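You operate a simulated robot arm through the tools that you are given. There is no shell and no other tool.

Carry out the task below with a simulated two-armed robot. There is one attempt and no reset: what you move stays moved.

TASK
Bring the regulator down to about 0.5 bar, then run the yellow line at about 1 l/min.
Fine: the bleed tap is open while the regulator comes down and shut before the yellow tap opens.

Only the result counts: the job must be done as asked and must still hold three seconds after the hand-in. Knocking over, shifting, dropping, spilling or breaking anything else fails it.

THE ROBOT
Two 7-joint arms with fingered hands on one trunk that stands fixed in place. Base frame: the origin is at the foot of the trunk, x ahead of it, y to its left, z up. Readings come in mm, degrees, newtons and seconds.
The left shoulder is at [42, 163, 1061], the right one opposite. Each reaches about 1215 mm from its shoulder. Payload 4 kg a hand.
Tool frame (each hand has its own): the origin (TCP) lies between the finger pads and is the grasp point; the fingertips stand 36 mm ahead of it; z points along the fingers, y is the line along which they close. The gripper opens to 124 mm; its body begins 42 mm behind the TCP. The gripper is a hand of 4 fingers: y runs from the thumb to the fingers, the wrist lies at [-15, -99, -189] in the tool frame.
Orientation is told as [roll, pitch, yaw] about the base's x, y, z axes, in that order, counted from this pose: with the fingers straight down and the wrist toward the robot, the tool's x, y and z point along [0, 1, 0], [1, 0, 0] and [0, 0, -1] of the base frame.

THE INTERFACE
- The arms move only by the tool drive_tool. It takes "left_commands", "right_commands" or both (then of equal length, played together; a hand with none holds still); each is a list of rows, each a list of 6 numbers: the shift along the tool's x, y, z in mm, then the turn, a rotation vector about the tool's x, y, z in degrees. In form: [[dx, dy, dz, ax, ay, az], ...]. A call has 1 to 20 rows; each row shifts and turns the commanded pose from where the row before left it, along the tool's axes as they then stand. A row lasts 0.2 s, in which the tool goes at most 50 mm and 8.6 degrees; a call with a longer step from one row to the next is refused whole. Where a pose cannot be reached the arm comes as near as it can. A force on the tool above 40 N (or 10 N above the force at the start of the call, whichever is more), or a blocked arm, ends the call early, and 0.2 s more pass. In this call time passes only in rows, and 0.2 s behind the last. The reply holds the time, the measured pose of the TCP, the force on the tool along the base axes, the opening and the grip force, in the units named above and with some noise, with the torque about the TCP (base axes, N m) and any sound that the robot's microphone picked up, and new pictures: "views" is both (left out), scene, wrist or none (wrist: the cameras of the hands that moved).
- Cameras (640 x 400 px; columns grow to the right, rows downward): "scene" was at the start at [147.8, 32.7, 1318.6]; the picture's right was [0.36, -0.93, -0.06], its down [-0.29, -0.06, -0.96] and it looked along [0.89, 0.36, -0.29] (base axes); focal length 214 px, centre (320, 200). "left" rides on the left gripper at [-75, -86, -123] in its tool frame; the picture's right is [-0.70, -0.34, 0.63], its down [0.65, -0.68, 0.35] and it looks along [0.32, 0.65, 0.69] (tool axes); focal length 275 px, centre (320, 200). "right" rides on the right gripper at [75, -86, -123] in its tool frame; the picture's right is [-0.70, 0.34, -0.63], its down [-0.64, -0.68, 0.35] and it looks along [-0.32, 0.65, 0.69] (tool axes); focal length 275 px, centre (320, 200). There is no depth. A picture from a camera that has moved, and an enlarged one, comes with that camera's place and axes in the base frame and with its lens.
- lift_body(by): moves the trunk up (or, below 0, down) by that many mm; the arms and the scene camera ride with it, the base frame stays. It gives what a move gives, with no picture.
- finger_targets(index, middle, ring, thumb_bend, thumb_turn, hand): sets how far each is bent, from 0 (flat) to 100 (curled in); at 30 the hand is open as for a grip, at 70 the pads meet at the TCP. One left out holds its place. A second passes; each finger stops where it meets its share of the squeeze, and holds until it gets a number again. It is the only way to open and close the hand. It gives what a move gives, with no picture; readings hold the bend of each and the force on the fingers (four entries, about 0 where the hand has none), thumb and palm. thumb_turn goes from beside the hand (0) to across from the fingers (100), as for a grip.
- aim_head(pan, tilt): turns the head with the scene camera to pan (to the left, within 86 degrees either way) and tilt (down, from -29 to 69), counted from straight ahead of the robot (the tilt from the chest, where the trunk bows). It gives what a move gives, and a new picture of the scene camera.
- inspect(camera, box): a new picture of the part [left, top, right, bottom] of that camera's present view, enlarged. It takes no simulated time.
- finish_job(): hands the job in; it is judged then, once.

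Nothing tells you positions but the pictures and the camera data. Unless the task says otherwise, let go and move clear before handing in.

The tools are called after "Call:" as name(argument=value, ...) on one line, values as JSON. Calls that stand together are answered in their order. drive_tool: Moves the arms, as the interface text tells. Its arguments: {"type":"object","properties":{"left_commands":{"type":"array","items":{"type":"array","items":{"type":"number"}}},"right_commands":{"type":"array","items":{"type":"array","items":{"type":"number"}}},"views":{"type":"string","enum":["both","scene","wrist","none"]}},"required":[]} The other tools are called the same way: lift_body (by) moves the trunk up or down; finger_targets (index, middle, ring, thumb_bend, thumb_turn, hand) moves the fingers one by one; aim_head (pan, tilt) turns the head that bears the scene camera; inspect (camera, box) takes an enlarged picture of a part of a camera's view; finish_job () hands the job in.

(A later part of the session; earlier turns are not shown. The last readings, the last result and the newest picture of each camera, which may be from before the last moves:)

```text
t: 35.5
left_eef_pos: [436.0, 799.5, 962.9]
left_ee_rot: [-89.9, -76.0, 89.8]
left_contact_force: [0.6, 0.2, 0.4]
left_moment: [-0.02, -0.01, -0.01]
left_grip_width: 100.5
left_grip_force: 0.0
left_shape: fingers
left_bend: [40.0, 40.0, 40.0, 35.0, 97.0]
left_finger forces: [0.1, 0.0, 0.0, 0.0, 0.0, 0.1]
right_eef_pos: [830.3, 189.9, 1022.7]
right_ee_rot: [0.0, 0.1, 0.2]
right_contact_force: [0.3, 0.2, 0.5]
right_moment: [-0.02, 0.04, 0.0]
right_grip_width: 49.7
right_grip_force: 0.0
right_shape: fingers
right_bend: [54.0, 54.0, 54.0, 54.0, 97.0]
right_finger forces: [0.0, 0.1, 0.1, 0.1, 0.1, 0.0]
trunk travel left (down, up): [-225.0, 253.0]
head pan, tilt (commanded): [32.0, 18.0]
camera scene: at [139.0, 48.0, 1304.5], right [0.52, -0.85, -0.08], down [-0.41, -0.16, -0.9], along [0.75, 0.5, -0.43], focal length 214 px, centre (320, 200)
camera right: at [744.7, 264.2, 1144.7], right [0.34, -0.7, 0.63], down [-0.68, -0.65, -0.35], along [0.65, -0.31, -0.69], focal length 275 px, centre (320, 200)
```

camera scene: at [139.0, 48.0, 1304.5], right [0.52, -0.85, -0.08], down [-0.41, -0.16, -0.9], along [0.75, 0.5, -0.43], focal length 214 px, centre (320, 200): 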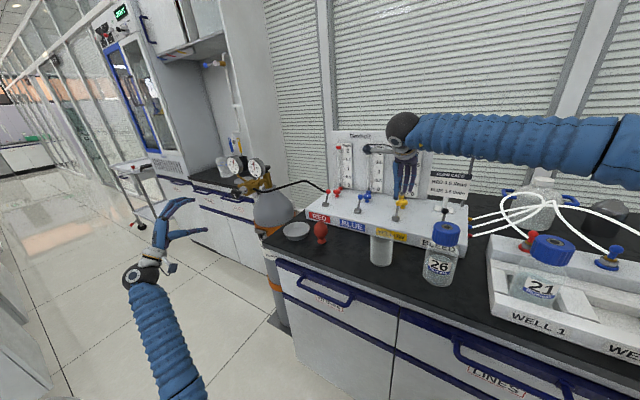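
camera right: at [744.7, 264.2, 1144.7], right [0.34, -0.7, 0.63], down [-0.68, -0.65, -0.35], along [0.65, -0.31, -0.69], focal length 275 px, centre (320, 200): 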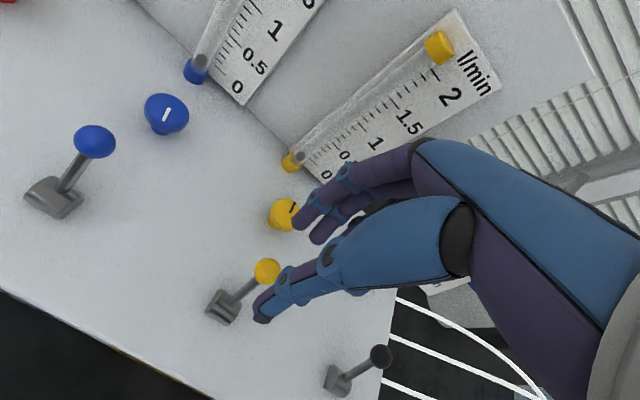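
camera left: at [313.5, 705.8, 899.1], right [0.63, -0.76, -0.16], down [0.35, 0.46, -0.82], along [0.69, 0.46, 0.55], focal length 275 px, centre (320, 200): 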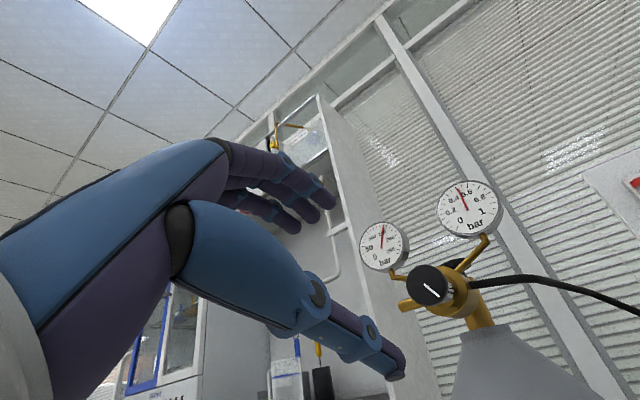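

The yellow ball is centred between thumb and fingers, with the knob safely behind. I'll lower and pull the yellow lever toward me.

Call:
drive_tool(right_commands=[[0, 0, 25, 0, 0, 0], [0, 0, 20, 0, 0, 0], [0, 0, 13, 0, 0, 0], [0, -8, 0, 0, 0, 0], [0, -8, 0, 0, 0, 0], [0, -8, 0, 0, 0, 0]], views="wrist")

```text
t: 36.9
left_eef_pos: [436.9, 798.9, 962.8]
left_ee_rot: [-90.0, -75.9, 90.0]
left_contact_force: [-0.4, 0.1, -0.3]
left_moment: [-0.05, 0.01, -0.01]
left_grip_width: 100.4
left_grip_force: 0.1
left_shape: fingers
left_bend: [40.0, 40.0, 40.0, 35.0, 97.0]
left_finger forces: [0.0, 0.0, 0.0, 0.0, 0.0, 0.0]
right_eef_pos: [805.5, 188.2, 966.4]
right_ee_rot: [0.0, 0.0, 0.3]
right_contact_force: [0.0, 0.7, 0.0]
right_moment: [-0.01, 0.01, 0.01]
right_grip_width: 50.0
right_grip_force: 0.0
right_shape: fingers
right_bend: [54.0, 54.0, 54.0, 54.0, 97.0]
right_finger forces: [0.0, 0.1, 0.1, 0.0, 0.0, 0.0]
trunk travel left (down, up): [-225.0, 253.0]
head pan, tilt (commanded): [32.0, 18.0]
camera right: at [720.7, 264.2, 1088.2], right [0.34, -0.69, 0.63], down [-0.68, -0.65, -0.35], along [0.65, -0.31, -0.69], focal length 275 px, centre (320, 200)
```

right: 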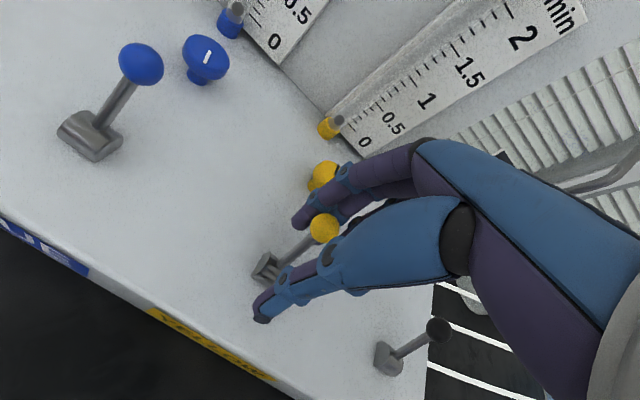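

Call:
drive_tool(right_commands=[[0, -6, 4, 0, 0, 0], [0, -8, 0, 0, 0, 0], [0, -8, 0, 0, 0, 0], [0, -8, 0, 0, 0, 0]], views="both")

```text
t: 37.9
left_eef_pos: [436.2, 798.7, 963.7]
left_ee_rot: [-90.0, -76.0, 90.0]
left_contact_force: [0.5, 0.3, 0.0]
left_moment: [0.02, 0.0, -0.03]
left_grip_width: 100.2
left_grip_force: 0.1
left_shape: fingers
left_bend: [40.0, 40.0, 40.0, 35.0, 97.0]
left_finger forces: [0.1, 0.0, 0.1, 0.0, 0.0, 0.0]
right_eef_pos: [776.7, 189.4, 962.8]
right_ee_rot: [0.0, 0.0, 0.3]
right_contact_force: [0.4, 0.0, -0.2]
right_moment: [0.0, 0.0, 0.03]
right_grip_width: 50.0
right_grip_force: 0.2
right_shape: fingers
right_bend: [54.0, 54.0, 54.0, 54.0, 97.0]
right_finger forces: [0.0, 0.1, 0.0, 0.0, 0.0, 0.0]
trunk travel left (down, up): [-225.0, 253.0]
head pan, tilt (commanded): [32.0, 18.0]
camera scene: at [138.2, 48.3, 1304.7], right [0.52, -0.85, -0.08], down [-0.4, -0.16, -0.9], along [0.75, 0.5, -0.43], focal length 214 px, centre (320, 200)
camera right: at [691.4, 264.4, 1084.1], right [0.34, -0.7, 0.63], down [-0.68, -0.65, -0.35], along [0.65, -0.31, -0.69], focal length 275 px, centre (320, 200)
```

scene: 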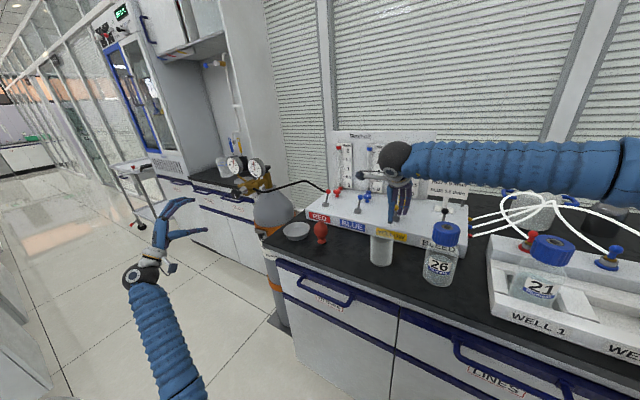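
right: 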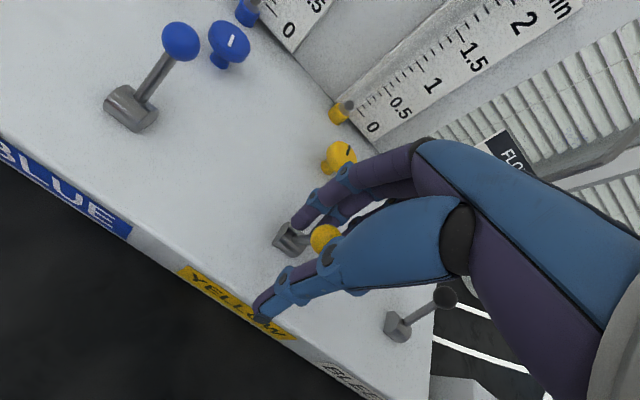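

The yellow lever has flipped toward me. I'll pull to seat it, then look at the float.

Call:
drive_tool(right_commands=[[0, -8, 0, 0, 0, 0], [0, -6, 0, 0, 0, 0], [0, -5, 0, 0, 0, 0]], views="wrist")

```text
t: 38.7
left_eef_pos: [435.4, 799.3, 964.2]
left_ee_rot: [-89.9, -75.9, 89.9]
left_contact_force: [0.0, 0.2, 0.6]
left_moment: [0.01, 0.0, 0.0]
left_grip_width: 100.3
left_grip_force: 0.1
left_shape: fingers
left_bend: [40.0, 40.0, 40.0, 35.0, 97.0]
left_finger forces: [0.0, 0.0, 0.0, 0.0, 0.1, 0.0]
right_eef_pos: [756.6, 188.7, 961.4]
right_ee_rot: [0.1, 0.1, 0.2]
right_contact_force: [1.1, 0.3, 0.1]
right_moment: [0.0, -0.06, 0.03]
right_grip_width: 51.5
right_grip_force: 1.1
right_shape: fingers
right_bend: [53.0, 53.0, 54.0, 54.0, 97.0]
right_finger forces: [1.2, 1.5, 0.0, 0.1, 0.0, 0.0]
trunk travel left (down, up): [-225.0, 253.0]
head pan, tilt (commanded): [32.0, 18.0]
camera right: at [671.5, 263.7, 1083.9], right [0.34, -0.69, 0.63], down [-0.68, -0.65, -0.34], along [0.65, -0.31, -0.69], focal length 275 px, centre (320, 200)
```

right: 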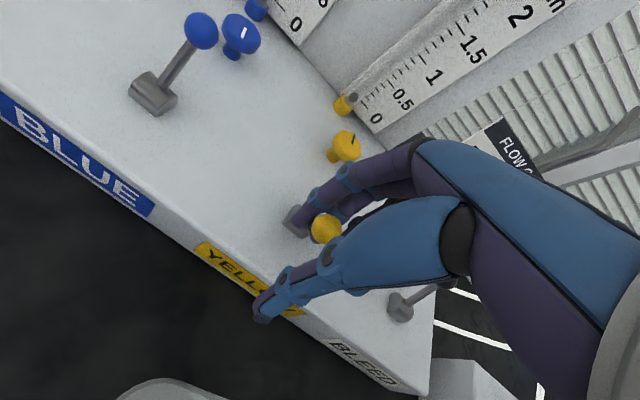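

The lever is seated and the float is still at the bottom, so the yellow needle valve needs opening. I'll lift clear and look at it.

Call:
drive_tool(right_commands=[[0, 8, 0, 0, 0, 0], [0, 4, -30, 0, 0, 0], [0, 0, -40, 0, 0, 0], [0, 0, -40, 0, 0, 0], [0, 0, -30, 0, 0, 0]], views="both")

Call:
inspect(camera="right", box=[180, 0, 480, 300])

Call:
inspect(camera="scene", box=[244, 152, 276, 182])

```text
t: 39.9
left_eef_pos: [436.2, 799.6, 963.1]
left_ee_rot: [-90.1, -76.0, 90.0]
left_contact_force: [0.6, 0.0, -0.3]
left_moment: [0.01, -0.02, 0.02]
left_grip_width: 100.6
left_grip_force: 0.0
left_shape: fingers
left_bend: [40.0, 40.0, 40.0, 35.0, 97.0]
left_finger forces: [0.0, 0.0, 0.0, 0.1, 0.1, 0.0]
right_eef_pos: [768.7, 188.9, 1101.8]
right_ee_rot: [0.1, -0.1, 0.3]
right_contact_force: [-1.0, 0.7, -0.3]
right_moment: [0.04, -0.03, -0.02]
right_grip_width: 50.0
right_grip_force: 0.1
right_shape: fingers
right_bend: [54.0, 54.0, 54.0, 54.0, 97.0]
right_finger forces: [0.0, 0.0, 0.0, 0.1, 0.0, 0.0]
trunk travel left (down, up): [-225.0, 253.0]
head pan, tilt (commanded): [32.0, 18.0]
camera scene: at [137.9, 48.3, 1304.8], right [0.52, -0.85, -0.08], down [-0.4, -0.16, -0.9], along [0.75, 0.5, -0.43], focal length 214 px, centre (320, 200)
camera right: at [683.2, 263.9, 1224.0], right [0.34, -0.69, 0.63], down [-0.68, -0.65, -0.35], along [0.65, -0.31, -0.69], focal length 275 px, centre (320, 200)
```

scene: 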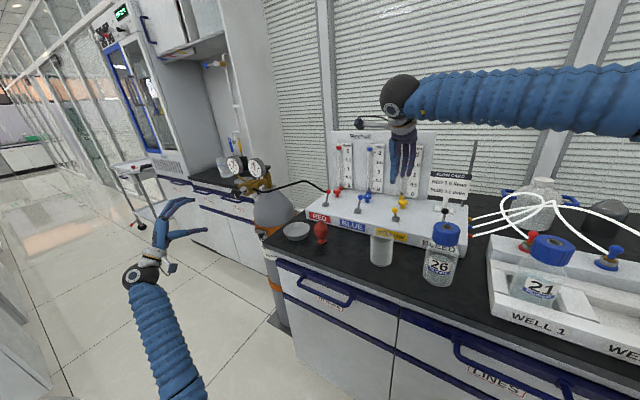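
right: 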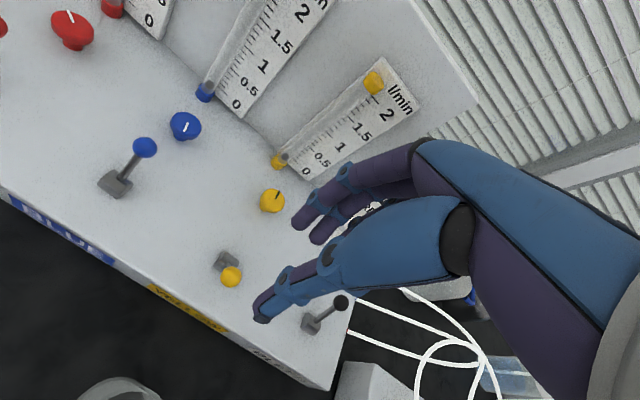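

```text
1.33 times, centred on (330, 150) of right
camera zoom: at [683.2, 263.9, 1224.0], right [0.34, -0.69, 0.63], down [-0.68, -0.65, -0.35], along [0.65, -0.31, -0.69], focal length 367 px, centre (307, 267)
```

zoom: 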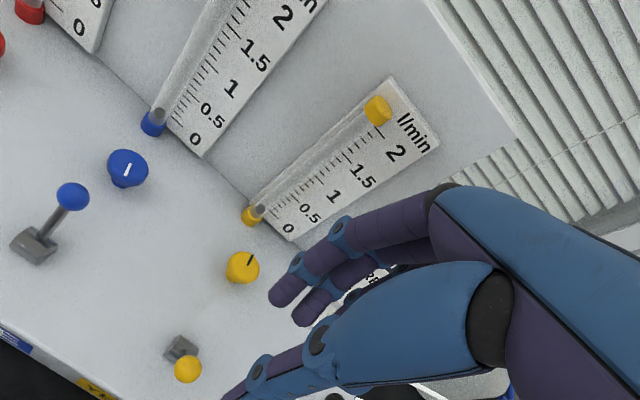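

```text
13.33 times, centred on (260, 167) of scene
camera zoom: at [137.9, 48.3, 1304.8], right [0.52, -0.85, -0.08], down [-0.4, -0.16, -0.9], along [0.75, 0.5, -0.43], focal length 2860 px, centre (1120, 640)
```

zoom: 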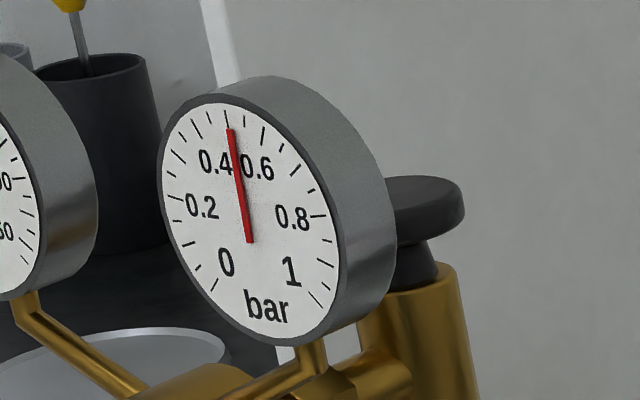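

Yellow is open and pressure holds at about 0.51, but the float is at 0, so the needle is closed. The yellow needle knob is at about [906, 190, 918], close to the tubes behind. I'll test how far the right wrist turns the other way, so I can grip it sideways and stay clear of the board.

Call:
drive_tool(right_commands=[[0, 0, -3, 0, 0, 8.2], [0, 0, 0, 0, 0, 8.2], [0, 0, 0, 0, 0, 8.2], [0, 0, 0, 0, 0, 8.2], [0, 0, 0, 0, 0, 8.2], [0, 0, 0, 0, 0, 8.2], [0, 0, 0, 0, 0, 8.2], [0, 0, 0, 0, 0, 8.2], [0, 0, 0, 0, 0, 8.2], [0, 0, 0, 0, 0, 8.2], [0, 0, 0, 0, 0, 8.2]], views="both")

```text
t: 42.3
left_eef_pos: [435.8, 799.2, 963.6]
left_ee_rot: [-90.0, -75.9, 90.0]
left_contact_force: [0.0, 0.2, -0.3]
left_moment: [0.01, -0.02, 0.03]
left_grip_width: 100.5
left_grip_force: 0.1
left_shape: fingers
left_bend: [40.0, 40.0, 40.0, 35.0, 97.0]
left_finger forces: [0.1, 0.1, 0.0, 0.1, 0.0, 0.0]
right_eef_pos: [768.0, 189.1, 1105.8]
right_ee_rot: [0.1, -0.1, -90.1]
right_contact_force: [-0.9, -0.4, -1.9]
right_moment: [-0.02, -0.02, 0.01]
right_grip_width: 49.9
right_grip_force: 0.0
right_shape: fingers
right_bend: [54.0, 54.0, 54.0, 54.0, 97.0]
right_finger forces: [0.1, 0.0, 0.0, 0.0, 0.0, 0.0]
trunk travel left (down, up): [-225.0, 253.0]
head pan, tilt (commanded): [32.0, 18.0]
camera scene: at [138.1, 48.9, 1304.7], right [0.52, -0.85, -0.08], down [-0.4, -0.16, -0.9], along [0.75, 0.5, -0.43], focal length 214 px, centre (320, 200)
camera right: at [844.5, 275.7, 1227.5], right [-0.7, -0.34, 0.63], down [-0.64, 0.68, -0.35], along [-0.32, -0.65, -0.69], focal length 275 px, centre (320, 200)
```

scene: 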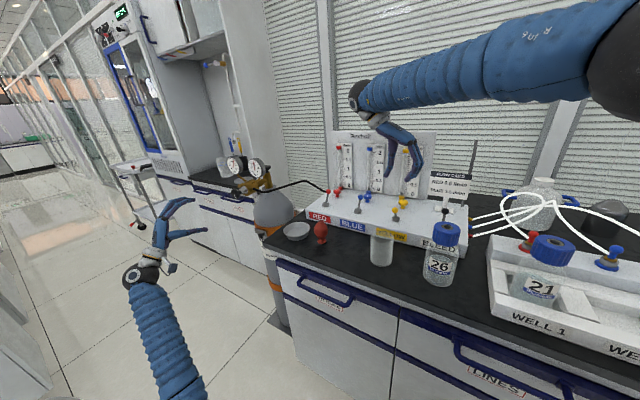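
right: 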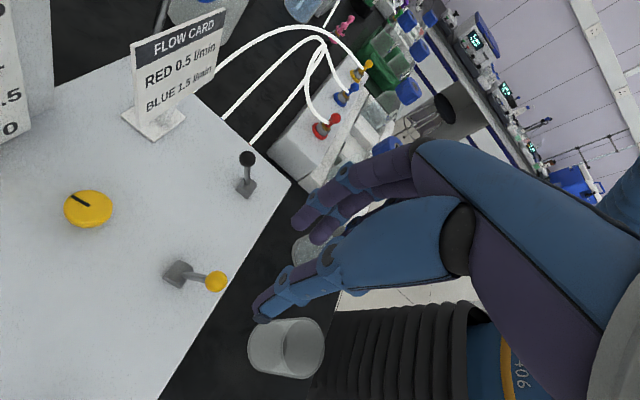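

The right hand's knuckles would come too close to the flow card or tube at the needle knob. The left hand at about +45° to +80° yaw has a clear approach, so I'll retract the right arm and bring the left hand back up to a fingers-down pose.

Call:
drive_tool(right_commands=[[0, 0, -12, 0, 0, -8.2], [0, 0, -12, 0, 0, -8.2], [0, 0, -12, 0, 0, -8.2], [0, 0, -12, 0, 0, -8.2], [0, 0, -10, 0, 0, -8.2], [0, 0, -10, 0, 0, -8.2], [0, 0, -10, 0, 0, -8.2], [0, 0, -10, 0, 0, -8.2], [0, 0, -10, 0, 0, -8.2], [0, 0, -10, 0, 0, -8.2], [0, 0, -10, 0, 0, -8.2]], left_commands=[[0, 0, 0, 0, 0, 7], [0, 0, 0, 0, 0, 7], [0, 30, 0, 0, 0, 0], [0, 30, 0, 0, 0, 0], [0, 30, 0, 0, 0, 0], [0, 30, 0, 0, 0, 0], [0, 30, 0, 0, 0, 0], [0, 30, 0, 0, 0, 0], [0, 30, 0, 0, 0, 0], [0, 30, 0, 0, 0, 0], [0, 0, 0, 0, 0, 0]], views="scene")

```text
t: 44.7
left_eef_pos: [438.3, 801.4, 1207.1]
left_ee_rot: [7.3, -90.0, -7.4]
left_contact_force: [0.2, 0.2, -0.3]
left_moment: [0.01, 0.01, -0.01]
left_grip_width: 100.6
left_grip_force: 0.0
left_shape: fingers
left_bend: [40.0, 40.0, 40.0, 35.0, 97.0]
left_finger forces: [0.1, 0.0, 0.0, 0.1, 0.0, 0.1]
right_eef_pos: [769.0, 189.1, 1224.3]
right_ee_rot: [0.0, 0.0, 0.4]
right_contact_force: [-0.2, -0.4, -0.2]
right_moment: [-0.02, 0.01, 0.01]
right_grip_width: 49.7
right_grip_force: 0.0
right_shape: fingers
right_bend: [54.0, 54.0, 54.0, 54.0, 97.0]
right_finger forces: [0.0, 0.1, 0.1, 0.0, 0.0, 0.0]
trunk travel left (down, up): [-225.0, 253.0]
head pan, tilt (commanded): [32.0, 18.0]
camera scene: at [138.6, 48.0, 1304.5], right [0.52, -0.85, -0.08], down [-0.41, -0.16, -0.9], along [0.75, 0.5, -0.43], focal length 214 px, centre (320, 200)
```

scene: 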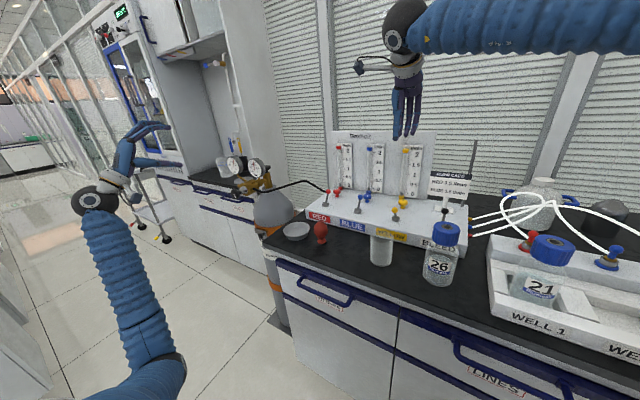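

Call:
drive_tool(right_commands=[[-40, -8, 0, 0, 0, 0], [-40, -8, 0, 0, 0, 0], [-40, -8, 0, 0, 0, 0], [-40, -8, 0, 0, 0, 0], [-40, -8, 0, 0, 0, 0], [-40, -8, 0, 0, 0, 0], [-40, -8, 0, 0, 0, 0], [-40, -8, 0, 0, 0, 0], [-40, -8, 0, 0, 0, 0], [-30, -8, 0, 0, 0, 0], [-20, 0, 0, 0, 0, 0]], left_commands=[[-20, 0, 0, 8.2, 0, 0], [-20, 0, 0, 8.2, 0, 0], [-20, 0, 0, 8.2, 0, 0], [-20, 0, 0, 8.2, 0, 0], [-20, 0, 0, 8.2, 0, 0], [-20, 0, 0, 8.2, 0, 0], [-20, 0, 0, 8.2, 0, 0], [-20, 0, 0, 8.2, 0, 0], [-20, 0, 0, 8.2, 0, 0], [-20, 0, 0, 8.2, 0, 0], [-20, 0, 0, 8, 0, 0]], views="both")

```text
t: 47.1
left_eef_pos: [437.7, 580.0, 1207.5]
left_ee_rot: [0.0, 0.1, -0.1]
left_contact_force: [-0.1, 0.2, 0.8]
left_moment: [0.01, -0.02, 0.01]
left_grip_width: 100.4
left_grip_force: 0.1
left_shape: fingers
left_bend: [40.0, 40.0, 40.0, 35.0, 97.0]
left_finger forces: [0.1, 0.0, 0.0, 0.0, 0.1, 0.1]
right_eef_pos: [691.8, -221.0, 1223.5]
right_ee_rot: [0.0, 0.0, 0.3]
right_contact_force: [-0.4, 0.2, 0.1]
right_moment: [-0.03, 0.01, -0.06]
right_grip_width: 49.9
right_grip_force: 0.1
right_shape: fingers
right_bend: [54.0, 54.0, 54.0, 54.0, 97.0]
right_finger forces: [0.0, 0.1, 0.1, 0.0, 0.0, 0.0]
trunk travel left (down, up): [-225.0, 253.0]
head pan, tilt (commanded): [32.0, 18.0]
camera scene: at [138.3, 47.0, 1304.7], right [0.52, -0.85, -0.08], down [-0.4, -0.16, -0.9], along [0.75, 0.5, -0.43], focal length 214 px, centre (320, 200)
camera right: at [606.7, -146.2, 1345.6], right [0.34, -0.69, 0.63], down [-0.68, -0.65, -0.35], along [0.65, -0.31, -0.69], focal length 275 px, centre (320, 200)
camera left: at [351.6, 505.6, 1329.9], right [-0.34, -0.7, -0.63], down [-0.68, 0.64, -0.34], along [0.65, 0.32, -0.69], focal length 275 px, centre (320, 200)
```

scene: 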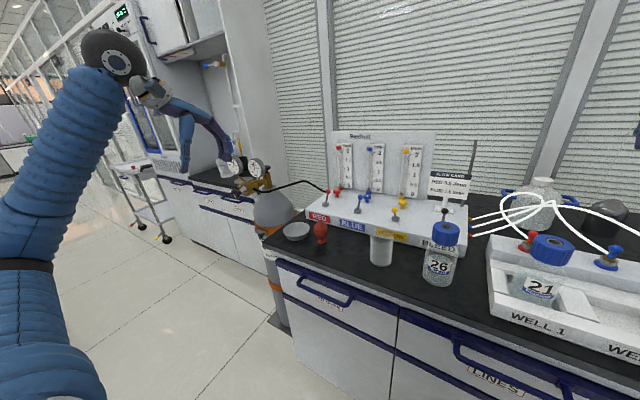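
right: 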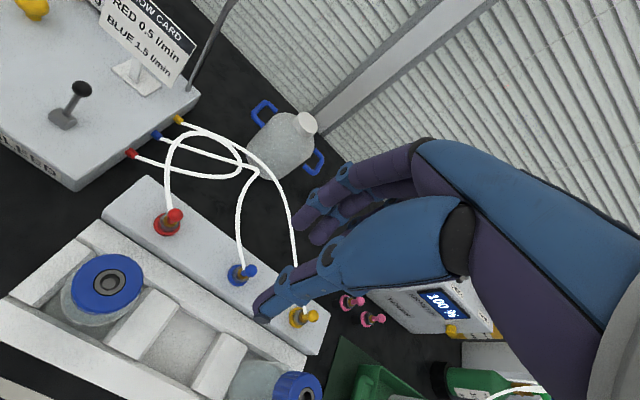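
left: 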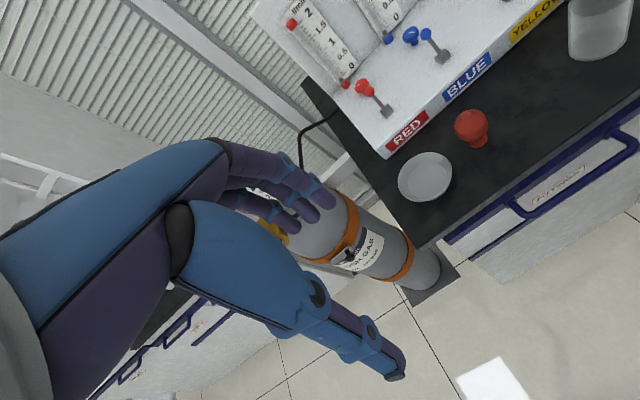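

The left hand is fingers-down again and the right arm is out of the way. I'll carry the left hand high over toward the yellow column.

Call:
drive_tool(left_commands=[[-31, 36, 0, 0, 0, 0], [-31, 36, 0, 0, 0, 0], [-31, 36, 0, 0, 0, 0], [-31, 36, 0, 0, 0, 0], [-31, 36, 0, 0, 0, 0], [-31, 36, 0, 0, 0, 0], [-31, 36, 0, 0, 0, 0], [-31, 36, 0, 0, 0, 0], [-31, 36, 0, 0, 0, 0], [-31, 36, 0, 0, 0, 0]], views="both")

Call:
finger_targets(hand="left", index=54, middle=54, ring=54, thumb_bend=52)

```text
t: 49.3
left_eef_pos: [800.5, 267.6, 1206.6]
left_ee_rot: [0.0, 0.1, 0.0]
left_contact_force: [0.7, -0.4, 0.2]
left_moment: [0.01, -0.01, -0.01]
left_grip_width: 100.6
left_grip_force: 0.0
left_shape: fingers
left_bend: [40.0, 40.0, 40.0, 35.0, 97.0]
left_finger forces: [0.0, 0.1, 0.1, 0.0, 0.0, 0.1]
right_eef_pos: [693.2, -220.5, 1222.2]
right_ee_rot: [0.0, 0.3, 0.4]
right_contact_force: [-0.4, -0.7, 0.2]
right_moment: [0.04, 0.02, -0.01]
right_grip_width: 49.6
right_grip_force: 0.0
right_shape: fingers
right_bend: [54.0, 54.0, 54.0, 54.0, 97.0]
right_finger forces: [0.0, 0.0, 0.1, 0.1, 0.0, 0.0]
trunk travel left (down, up): [-225.0, 253.0]
head pan, tilt (commanded): [32.0, 18.0]
camera scene: at [139.8, 46.9, 1304.3], right [0.52, -0.85, -0.08], down [-0.41, -0.16, -0.9], along [0.75, 0.5, -0.43], focal length 214 px, centre (320, 200)
camera left: at [713.3, 193.5, 1329.8], right [-0.34, -0.7, -0.63], down [-0.68, 0.64, -0.34], along [0.65, 0.32, -0.69], focal length 275 px, centre (320, 200)
```

scene: 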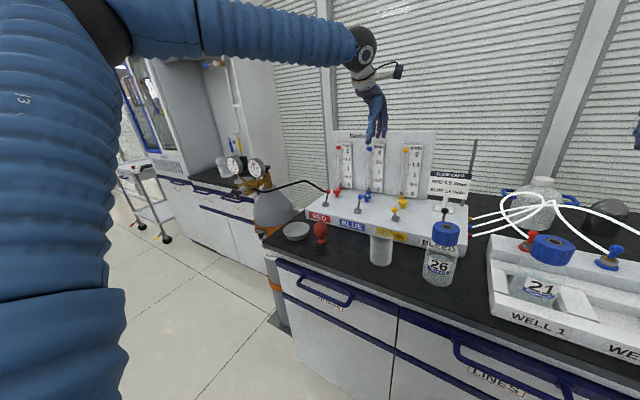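
left: 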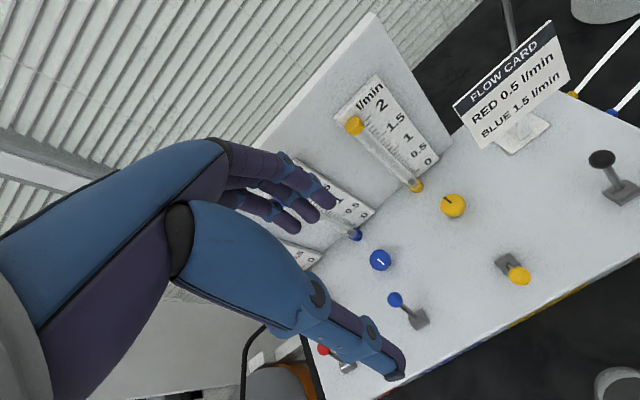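

```text
t: 50.3
left_eef_pos: [798.4, 270.6, 1207.2]
left_ee_rot: [-0.1, -0.1, 0.0]
left_contact_force: [-0.3, 0.5, -1.4]
left_moment: [0.02, -0.02, 0.01]
left_grip_width: 53.0
left_grip_force: 0.1
left_shape: fingers
left_bend: [54.0, 54.0, 54.0, 52.0, 97.0]
left_finger forces: [0.0, 0.1, 0.0, 0.0, 0.0, 0.0]
right_eef_pos: [693.1, -219.1, 1223.5]
right_ee_rot: [0.0, 0.1, 0.2]
right_contact_force: [0.8, -0.6, -0.3]
right_moment: [0.01, -0.02, -0.04]
right_grip_width: 49.6
right_grip_force: 0.1
right_shape: fingers
right_bend: [54.0, 54.0, 54.0, 54.0, 97.0]
right_finger forces: [0.0, 0.0, 0.0, 0.0, 0.0, 0.0]
trunk travel left (down, up): [-225.0, 253.0]
head pan, tilt (commanded): [32.0, 18.0]
```

I get a clear view of the yellow knob at [907, 190, 920] and its tube at x≈980. I'll rotate the left hand to about +57° yaw up here.

Call:
drive_tool(left_commands=[[0, 0, 0, 0, 0, -8.2], [0, 0, 0, 0, 0, -8.2], [0, 0, 0, 0, 0, -8.2], [0, 0, 0, 0, 0, -8.2], [0, 0, 0, 0, 0, -8.2], [0, 0, 0, 0, 0, -8.2], [0, 0, 0, 0, 0, -7]], views="both")

```text
t: 51.9
left_eef_pos: [797.6, 271.7, 1205.0]
left_ee_rot: [0.1, 0.0, 56.3]
left_contact_force: [0.6, 0.7, 1.5]
left_moment: [0.0, 0.01, -0.04]
left_grip_width: 53.0
left_grip_force: 0.0
left_shape: fingers
left_bend: [54.0, 54.0, 54.0, 52.0, 97.0]
left_finger forces: [0.0, 0.0, 0.1, 0.0, 0.0, 0.0]
right_eef_pos: [693.5, -219.1, 1223.0]
right_ee_rot: [0.0, 0.0, 0.3]
right_contact_force: [0.1, -0.4, -0.7]
right_moment: [-0.03, -0.01, 0.0]
right_grip_width: 49.9
right_grip_force: 0.1
right_shape: fingers
right_bend: [54.0, 54.0, 54.0, 54.0, 97.0]
right_finger forces: [0.1, 0.1, 0.1, 0.0, 0.0, 0.0]
trunk travel left (down, up): [-225.0, 253.0]
head pan, tilt (commanded): [32.0, 18.0]
camera scene: at [139.1, 48.1, 1304.5], right [0.52, -0.85, -0.08], down [-0.41, -0.16, -0.9], along [0.75, 0.5, -0.43], focal length 214 px, centre (320, 200)
camera left: at [812.4, 158.4, 1329.1], right [0.39, -0.67, -0.63], down [-0.91, -0.21, -0.35], along [0.1, 0.72, -0.69], focal length 275 px, centre (320, 200)
```

scene: 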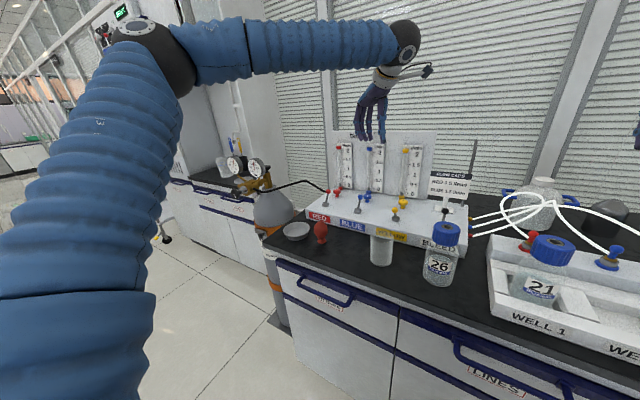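
left: 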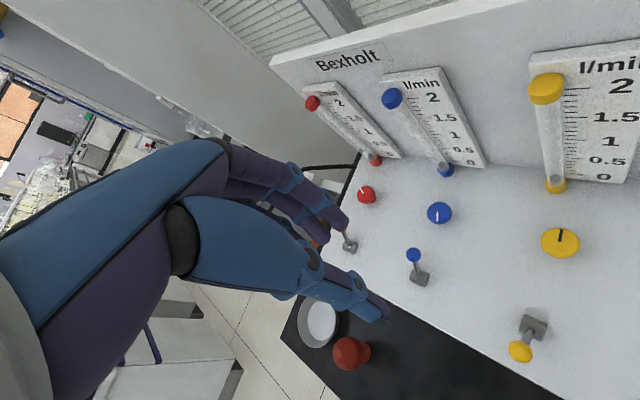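

Everything matches: knob at [907, 191], tube at [980, 212]. I'll move over the knob at height, then lower partway and check clearances.

Call:
drive_tool(left_commands=[[-34, -2, 0, 0, 0, 0], [-34, -2, 0, 0, 0, 0], [-34, -2, 0, 0, 0, 0], [-34, -1, 0, 0, 0, 0], [0, 0, 40, 0, 0, 0], [0, 0, 40, 0, 0, 0], [0, 0, 40, 0, 0, 0], [0, 0, 40, 0, 0, 0], [0, 0, 30, 0, 0, 0]], views="both")

Call:
inspect(camera="scene", box=[320, 90, 480, 250])

```text
t: 53.9
left_eef_pos: [845.7, 249.4, 995.8]
left_ee_rot: [0.1, 0.0, 56.3]
left_contact_force: [-0.4, 0.7, -0.8]
left_moment: [-0.02, 0.03, 0.03]
left_grip_width: 52.8
left_grip_force: 0.1
left_shape: fingers
left_bend: [54.0, 54.0, 54.0, 52.0, 97.0]
left_finger forces: [0.1, 0.0, 0.1, 0.1, 0.0, 0.0]
left hand out of reach, approached as far as the arm can: row 2, 3, 4
right_eef_pos: [692.0, -219.4, 1222.5]
right_ee_rot: [0.0, 0.2, 0.2]
right_contact_force: [0.1, 0.8, 0.7]
right_moment: [0.02, 0.03, -0.01]
right_grip_width: 49.9
right_grip_force: 0.2
right_shape: fingers
right_bend: [54.0, 54.0, 54.0, 54.0, 97.0]
right_finger forces: [0.0, 0.0, 0.0, 0.1, 0.0, 0.0]
trunk travel left (down, up): [-225.0, 253.0]
head pan, tilt (commanded): [32.0, 18.0]
camera scene: at [139.1, 48.4, 1304.5], right [0.52, -0.85, -0.08], down [-0.41, -0.16, -0.9], along [0.75, 0.5, -0.43], focal length 214 px, centre (320, 200)
camera left: at [861.8, 136.7, 1119.2], right [0.39, -0.67, -0.63], down [-0.92, -0.21, -0.35], along [0.1, 0.71, -0.69], focal length 275 px, centre (320, 200)
```

scene: 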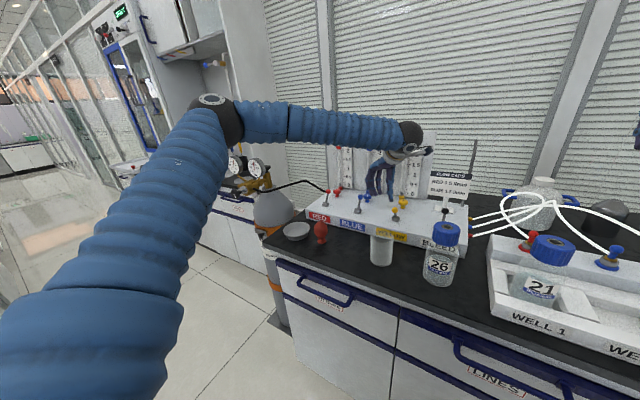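
left: 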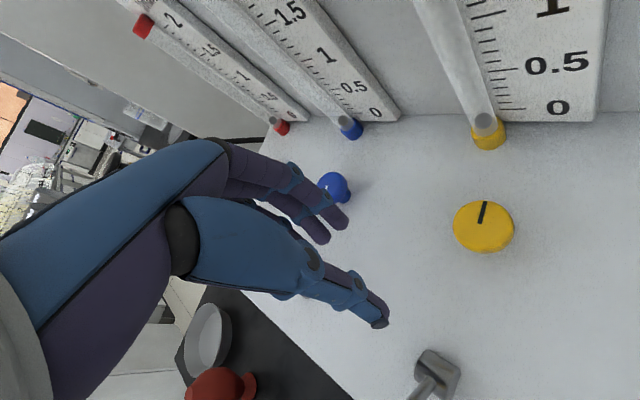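

```text
2.50 times, centred on (400, 170) of scene
camera zoom: at [139.1, 48.4, 1304.5], right [0.52, -0.85, -0.08], down [-0.41, -0.16, -0.9], along [0.75, 0.5, -0.43], focal length 536 px, centre (120, 275)
```

zoom: 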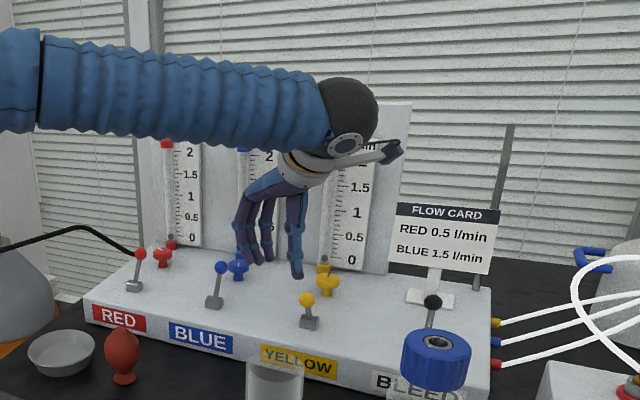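

The arm fell short of the target at that height and stopped at [846, 249]; nothing was touched. It should reach better lower down, so I'll rise slightly and move over the knob in small steps.

Call:
drive_tool(left_commands=[[0, 0, -30, 0, 0, 0], [-21, -4, 0, 0, 0, 0], [-21, -4, 0, 0, 0, 0], [-21, -4, 0, 0, 0, 0], [-21, -3.4, 0, 0, 0, 0]], views="both")

```text
t: 55.1
left_eef_pos: [869.8, 224.0, 1027.9]
left_ee_rot: [0.1, 0.0, 56.2]
left_contact_force: [0.5, 0.6, 0.2]
left_moment: [0.0, 0.01, 0.0]
left_grip_width: 52.7
left_grip_force: 0.1
left_shape: fingers
left_bend: [54.0, 54.0, 54.0, 52.0, 97.0]
left_finger forces: [0.1, 0.0, 0.0, 0.0, 0.1, 0.0]
left hand out of reach, approached as far as the arm can: row 3, 4, 5
right_eef_pos: [693.3, -219.9, 1223.1]
right_ee_rot: [0.1, 0.1, 0.1]
right_contact_force: [-0.2, 0.6, -0.2]
right_moment: [0.0, -0.01, 0.0]
right_grip_width: 49.9
right_grip_force: 0.0
right_shape: fingers
right_bend: [54.0, 54.0, 54.0, 54.0, 97.0]
right_finger forces: [0.1, 0.0, 0.0, 0.0, 0.0, 0.0]
trunk travel left (down, up): [-225.0, 253.0]
head pan, tilt (commanded): [32.0, 18.0]
camera scene: at [139.1, 48.2, 1304.5], right [0.52, -0.85, -0.08], down [-0.41, -0.16, -0.9], along [0.75, 0.5, -0.43], focal length 214 px, centre (320, 200)
camera left: at [885.0, 111.9, 1151.3], right [0.39, -0.67, -0.63], down [-0.92, -0.21, -0.35], along [0.1, 0.71, -0.69], focal length 275 px, centre (320, 200)
```

scene: 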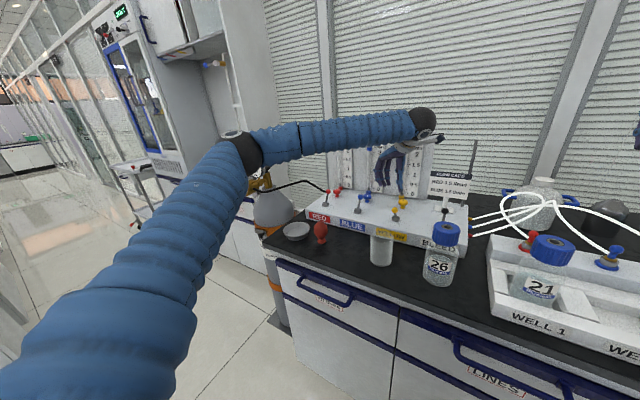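
left: 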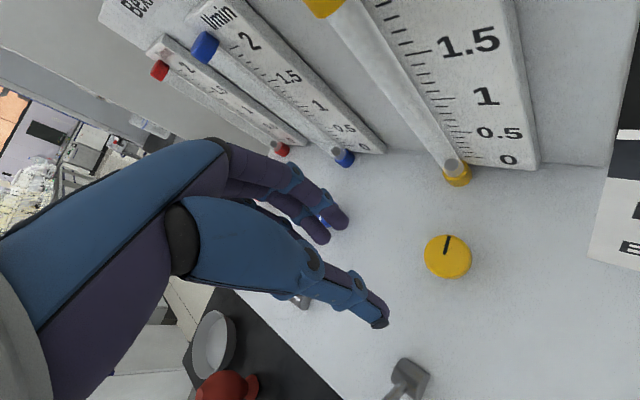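

Call:
drive_tool(left_commands=[[0, 0, 25, 0, 0, 0], [0, 0, 25, 0, 0, 0], [-14, -4, 0, 0, 0, 0], [-14, -4, 0, 0, 0, 0], [-14, -3, 0, 0, 0, 0]], views="wrist")

```text
t: 56.3
left_eef_pos: [873.6, 220.4, 977.6]
left_ee_rot: [0.0, 0.1, 56.1]
left_contact_force: [0.2, -0.6, 1.3]
left_moment: [-0.02, 0.01, -0.02]
left_grip_width: 53.0
left_grip_force: 0.1
left_shape: fingers
left_bend: [54.0, 54.0, 54.0, 52.0, 97.0]
left_finger forces: [0.0, 0.1, 0.0, 0.0, 0.0, 0.0]
left hand out of reach, approached as far as the arm can: row 3, 4, 5
right_eef_pos: [692.9, -219.8, 1222.3]
right_ee_rot: [0.0, 0.1, 0.2]
right_contact_force: [0.2, 0.2, 0.4]
right_moment: [0.01, 0.0, 0.0]
right_grip_width: 49.4
right_grip_force: 0.0
right_shape: fingers
right_bend: [54.0, 54.0, 54.0, 54.0, 97.0]
right_finger forces: [0.0, 0.0, 0.1, 0.0, 0.0, 0.0]
trunk travel left (down, up): [-225.0, 253.0]
head pan, tilt (commanded): [32.0, 18.0]
camera left: at [887.2, 107.4, 1100.2], right [0.39, -0.67, -0.63], down [-0.92, -0.21, -0.35], along [0.1, 0.71, -0.69], focal length 275 px, centre (320, 200)
```

left: 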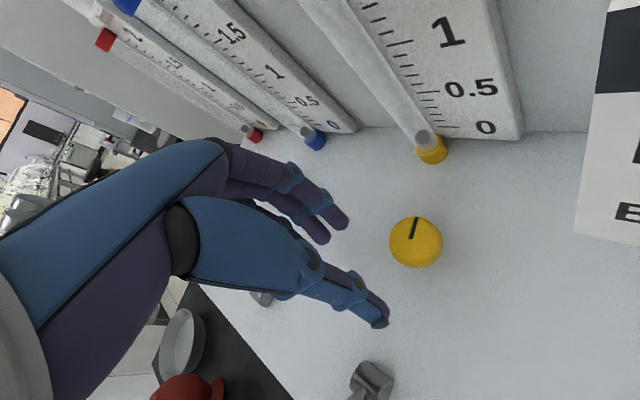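

The left arm is limited here, probably by wrist angle with the shoulder this low. I'll raise the trunk so the forearm slopes down to the panel; the arms ride up with it, clear of everything.

Call:
lift_body(by=160)

Call:
drive_tool(left_commands=[[0, 0, 30, 0, 0, 0], [0, 0, 30, 0, 0, 0], [0, 0, 30, 0, 0, 0], [-14, -4, 0, 0, 0, 0], [-14, -4, 0, 0, 0, 0], [-14, -3, 0, 0, 0, 0]], views="both")

```text
t: 58.2
left_eef_pos: [850.4, 220.4, 1244.2]
left_ee_rot: [-6.0, -3.8, 56.3]
left_contact_force: [-0.3, 0.7, -1.2]
left_moment: [-0.03, 0.04, -0.05]
left_grip_width: 52.7
left_grip_force: 0.1
left_shape: fingers
left_bend: [54.0, 54.0, 54.0, 52.0, 97.0]
left_finger forces: [0.0, 0.1, 0.1, 0.1, 0.0, 0.0]
right_eef_pos: [691.8, -221.8, 1383.2]
right_ee_rot: [0.0, 0.0, 0.2]
right_contact_force: [0.2, -0.3, -0.2]
right_moment: [-0.01, 0.0, 0.02]
right_grip_width: 49.8
right_grip_force: 0.0
right_shape: fingers
right_bend: [54.0, 54.0, 54.0, 54.0, 97.0]
right_finger forces: [0.1, 0.1, 0.0, 0.0, 0.0, 0.1]
trunk travel left (down, up): [-385.0, 93.0]
head pan, tilt (commanded): [32.0, 18.0]
```

```text
t: 59.6
left_eef_pos: [854.7, 227.9, 1157.9]
left_ee_rot: [-5.9, -3.7, 56.3]
left_contact_force: [0.4, -0.1, 1.1]
left_moment: [0.02, 0.0, 0.02]
left_grip_width: 52.6
left_grip_force: 0.1
left_shape: fingers
left_bend: [54.0, 54.0, 54.0, 52.0, 97.0]
left_finger forces: [0.0, 0.0, 0.1, 0.0, 0.0, 0.1]
left hand out of reach, approached as far as the arm can: row 2, 3, 4, 5, 6
right_eef_pos: [690.1, -221.8, 1382.5]
right_ee_rot: [-0.1, 0.2, 0.1]
right_contact_force: [-0.1, -0.7, -0.1]
right_moment: [-0.01, 0.02, -0.01]
right_grip_width: 49.7
right_grip_force: 0.0
right_shape: fingers
right_bend: [54.0, 54.0, 54.0, 54.0, 97.0]
right_finger forces: [0.1, 0.1, 0.0, 0.0, 0.1, 0.0]
trunk travel left (down, up): [-385.0, 93.0]
head pan, tilt (commanded): [32.0, 18.0]
camera scene: at [78.8, 48.0, 1482.4], right [0.53, -0.85, -0.01], down [-0.28, -0.16, -0.94], along [0.8, 0.5, -0.33], focal length 214 px, centre (320, 200)
camera left: at [853.6, 114.9, 1282.1], right [0.46, -0.67, -0.58], down [-0.87, -0.21, -0.46], along [0.19, 0.71, -0.68], focal length 275 px, centre (320, 200)
```

scene: 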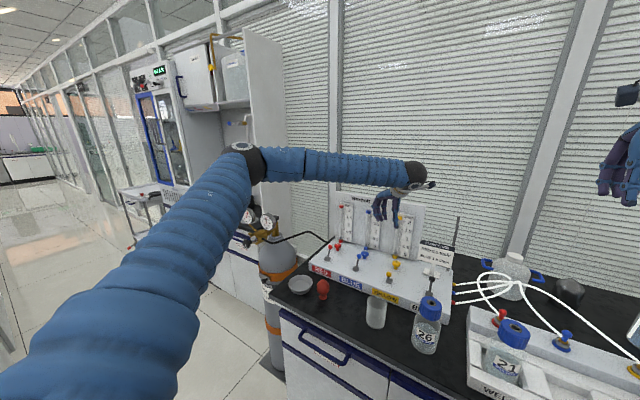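
left: 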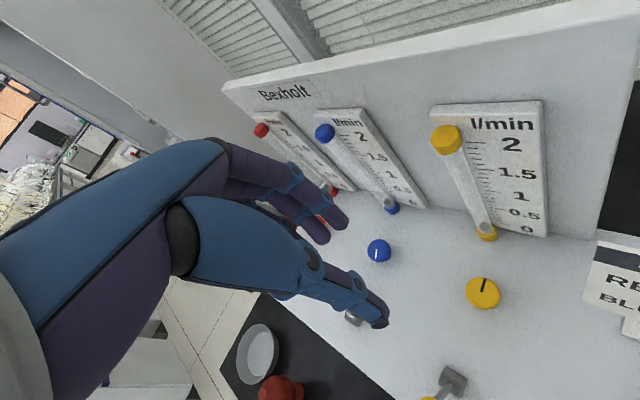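

Raising the trunk made the left arm's reach worse. A better plan is to put the trunk back where it was and lean the left hand toward the robot. That brings the wrist closer while the fingers still close horizontally on the knob. First I'll pull the left hand back and up to somewhere safe.

Call:
drive_tool(left_commands=[[30, 0, -20, 0, 0, 0], [30, 0, -20, 0, 0, 0], [30, 0, -20, 0, 0, 0], [30, 0, -20, 0, 0, 0]], views="none")

Call:
lift_body(by=-160)

```text
t: 60.6
left_eef_pos: [745.2, 296.5, 1228.5]
left_ee_rot: [-6.1, -3.8, 56.4]
left_contact_force: [-0.4, -1.4, -0.2]
left_moment: [0.0, 0.0, -0.02]
left_grip_width: 52.9
left_grip_force: 0.0
left_shape: fingers
left_bend: [54.0, 54.0, 54.0, 52.0, 97.0]
left_finger forces: [0.1, 0.1, 0.1, 0.0, 0.0, 0.1]
right_eef_pos: [689.2, -221.7, 1384.1]
right_ee_rot: [0.0, -0.1, 0.1]
right_contact_force: [-0.7, 0.1, 0.8]
right_moment: [-0.01, -0.03, 0.01]
right_grip_width: 49.6
right_grip_force: 0.1
right_shape: fingers
right_bend: [54.0, 54.0, 54.0, 54.0, 97.0]
right_finger forces: [0.0, 0.0, 0.1, 0.0, 0.1, 0.0]
trunk travel left (down, up): [-385.0, 93.0]
head pan, tilt (commanded): [32.0, 18.0]
```

```text
t: 62.4
left_eef_pos: [746.1, 295.1, 1067.0]
left_ee_rot: [-5.9, -3.9, 56.2]
left_contact_force: [-0.2, 0.4, -0.2]
left_moment: [0.01, -0.02, -0.01]
left_grip_width: 52.7
left_grip_force: 0.1
left_shape: fingers
left_bend: [54.0, 54.0, 54.0, 52.0, 97.0]
left_finger forces: [0.0, 0.1, 0.1, 0.1, 0.0, 0.0]
right_eef_pos: [690.5, -222.0, 1224.2]
right_ee_rot: [0.0, 0.0, 0.1]
right_contact_force: [0.1, 0.2, -0.3]
right_moment: [0.04, 0.0, 0.0]
right_grip_width: 49.5
right_grip_force: 0.1
right_shape: fingers
right_bend: [54.0, 54.0, 54.0, 54.0, 97.0]
right_finger forces: [0.0, 0.1, 0.0, 0.1, 0.1, 0.0]
trunk travel left (down, up): [-225.0, 253.0]
head pan, tilt (commanded): [32.0, 18.0]
```

The trunk is back down. Now I'll square the left hand's tilt to a 20° lean toward the robot at yaw about 56°, and curl the ring finger out of the way.

Call:
drive_tool(left_commands=[[0, 0, -10, 3.9, 0, 0], [0, 0, -10, 0, -7, 0], [0, 0, 0, 0, -7, 0]], views="none")

Call:
finger_targets(hand="left", index=50, middle=50, ring=85, thumb_bend=50)

Call:
inspect(camera="left", box=[0, 0, 640, 400])

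```text
t: 63.2
left_eef_pos: [744.1, 296.4, 1085.6]
left_ee_rot: [-20.0, 0.1, 55.9]
left_contact_force: [-0.9, -0.3, -0.5]
left_moment: [-0.01, 0.01, -0.01]
left_grip_width: 53.0
left_grip_force: 0.0
left_shape: fingers
left_bend: [54.0, 54.0, 54.0, 52.0, 97.0]
left_finger forces: [0.1, 0.1, 0.0, 0.0, 0.1, 0.0]
right_eef_pos: [691.4, -221.4, 1222.6]
right_ee_rot: [0.0, 0.1, 0.2]
right_contact_force: [-0.4, -0.4, -0.3]
right_moment: [0.0, 0.04, -0.01]
right_grip_width: 49.8
right_grip_force: 0.0
right_shape: fingers
right_bend: [54.0, 54.0, 54.0, 54.0, 97.0]
right_finger forces: [0.0, 0.0, 0.0, 0.0, 0.1, 0.1]
trunk travel left (down, up): [-225.0, 253.0]
head pan, tilt (commanded): [32.0, 18.0]
```

```text
t: 64.2
left_eef_pos: [744.9, 294.1, 1085.7]
left_ee_rot: [-19.9, 0.0, 56.0]
left_contact_force: [-0.8, 0.4, -0.1]
left_moment: [-0.01, -0.01, 0.02]
left_grip_width: 61.5
left_grip_force: 0.2
left_shape: fingers
left_bend: [50.0, 50.0, 85.0, 50.0, 97.0]
left_finger forces: [0.0, 0.0, 0.1, 0.0, 0.1, 0.0]
right_eef_pos: [691.7, -221.9, 1223.2]
right_ee_rot: [0.0, 0.2, 0.2]
right_contact_force: [-0.2, 0.2, 0.3]
right_moment: [0.01, 0.0, 0.02]
right_grip_width: 49.8
right_grip_force: 0.0
right_shape: fingers
right_bend: [54.0, 54.0, 54.0, 54.0, 97.0]
right_finger forces: [0.0, 0.0, 0.1, 0.0, 0.0, 0.1]
trunk travel left (down, up): [-225.0, 253.0]
head pan, tilt (commanded): [32.0, 18.0]
```

```text
1.00 times, centred on (320, 200) of left (not enlarged: the box is as wide or as high as the picture)
camera zoom: at [719.7, 208.3, 1227.1], right [0.53, -0.77, -0.36], down [-0.79, -0.29, -0.54], along [0.31, 0.57, -0.76], focal length 275 px, centre (320, 200)
```

zoom: 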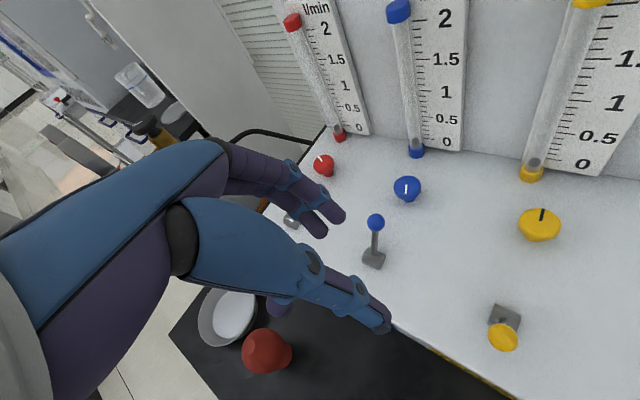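

The lean is set: roll −20°, yaw 56°. I'll move horizontally over the yellow knob in small steps and check that it reaches.

Call:
drive_tool(left_commands=[[-34.4, 0.9, 12.5, 0, 0, 0], [-34.4, 0.9, 12.5, 0, 0, 0], [-34.4, 0.9, 12.5, 0, 0, 0], [-34.4, 0.9, 12.5, 0, 0, 0], [-34.2, 0.8, 12.5, 0, 0, 0]], views="both")

```text
t: 65.4
left_eef_pos: [899.5, 198.4, 1085.2]
left_ee_rot: [-19.7, 0.2, 55.9]
left_contact_force: [-0.1, -0.1, -0.1]
left_moment: [-0.03, 0.04, 0.03]
left_grip_width: 62.0
left_grip_force: 0.0
left_shape: fingers
left_bend: [50.0, 50.0, 85.0, 50.0, 97.0]
left_finger forces: [0.0, 0.0, 0.1, 0.0, 0.0, 0.0]
right_eef_pos: [693.2, -220.4, 1220.9]
right_ee_rot: [0.0, 0.2, 0.2]
right_contact_force: [0.1, 0.3, 0.6]
right_moment: [-0.01, 0.04, 0.01]
right_grip_width: 49.7
right_grip_force: 0.0
right_shape: fingers
right_bend: [54.0, 54.0, 54.0, 54.0, 97.0]
right_finger forces: [0.1, 0.0, 0.0, 0.0, 0.0, 0.0]
trunk travel left (down, up): [-225.0, 253.0]
head pan, tilt (commanded): [32.0, 18.0]
camera scene: at [140.7, 48.5, 1304.0], right [0.52, -0.85, -0.08], down [-0.41, -0.16, -0.9], along [0.75, 0.5, -0.43], focal length 214 px, centre (320, 200)
camera left: at [874.7, 112.2, 1225.6], right [0.53, -0.77, -0.36], down [-0.79, -0.29, -0.54], along [0.31, 0.57, -0.76], focal length 275 px, centre (320, 200)
```

scene: 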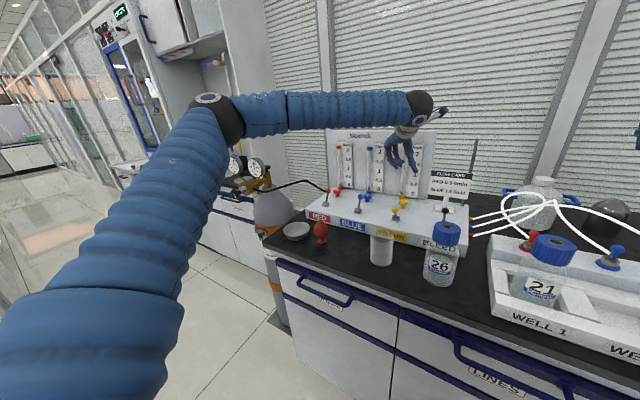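
left: 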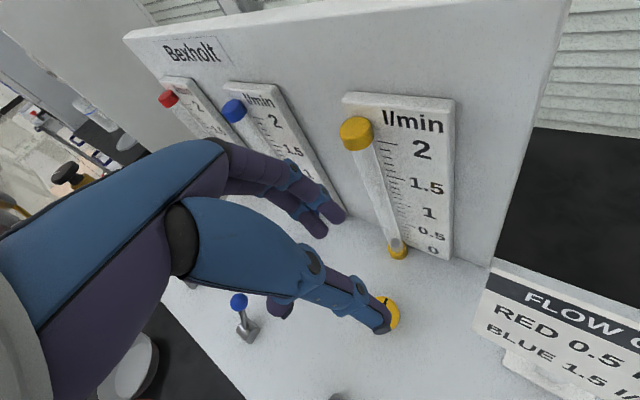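

The lean makes the knob reachable, and the wrist camera sees the yellow scale clearly. I'll test how far the hand can turn counter-clockwise here, while still high.

Call:
drive_tool(left_commands=[[0, 0, 0, -2.74, 0, -7.52], [0, 0, 0, -2.74, 0, -7.52], [0, 0, 0, -2.74, 0, -7.52], [0, 0, 0, -2.74, 0, -7.52], [0, 0, 0, -2.74, 0, -7.52]], views="wrist")

```text
t: 66.6
left_eef_pos: [872.3, 253.3, 1142.6]
left_ee_rot: [-19.9, 0.0, 88.0]
left_contact_force: [0.5, -0.5, 0.1]
left_moment: [0.01, 0.02, 0.0]
left_grip_width: 62.1
left_grip_force: 0.1
left_shape: fingers
left_bend: [50.0, 50.0, 85.0, 50.0, 97.0]
left_finger forces: [0.0, 0.0, 0.0, 0.1, 0.0, 0.0]
left hand out of reach, approached as far as the arm can: row 2, 3, 4, 5
right_eef_pos: [692.6, -222.3, 1222.5]
right_ee_rot: [0.1, 0.2, 0.2]
right_contact_force: [-0.6, -0.9, 0.3]
right_moment: [0.02, 0.03, 0.0]
right_grip_width: 49.6
right_grip_force: 0.0
right_shape: fingers
right_bend: [54.0, 54.0, 54.0, 54.0, 97.0]
right_finger forces: [0.0, 0.1, 0.0, 0.1, 0.0, 0.1]
trunk travel left (down, up): [-225.0, 253.0]
head pan, tilt (commanded): [32.0, 18.0]
camera left: at [897.6, 167.5, 1283.4], right [0.86, -0.37, -0.36], down [-0.51, -0.66, -0.54], along [-0.04, 0.65, -0.76], focal length 275 px, centre (320, 200)
```

left: 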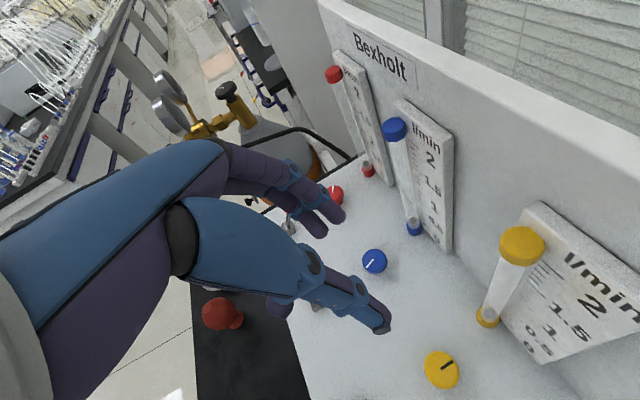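

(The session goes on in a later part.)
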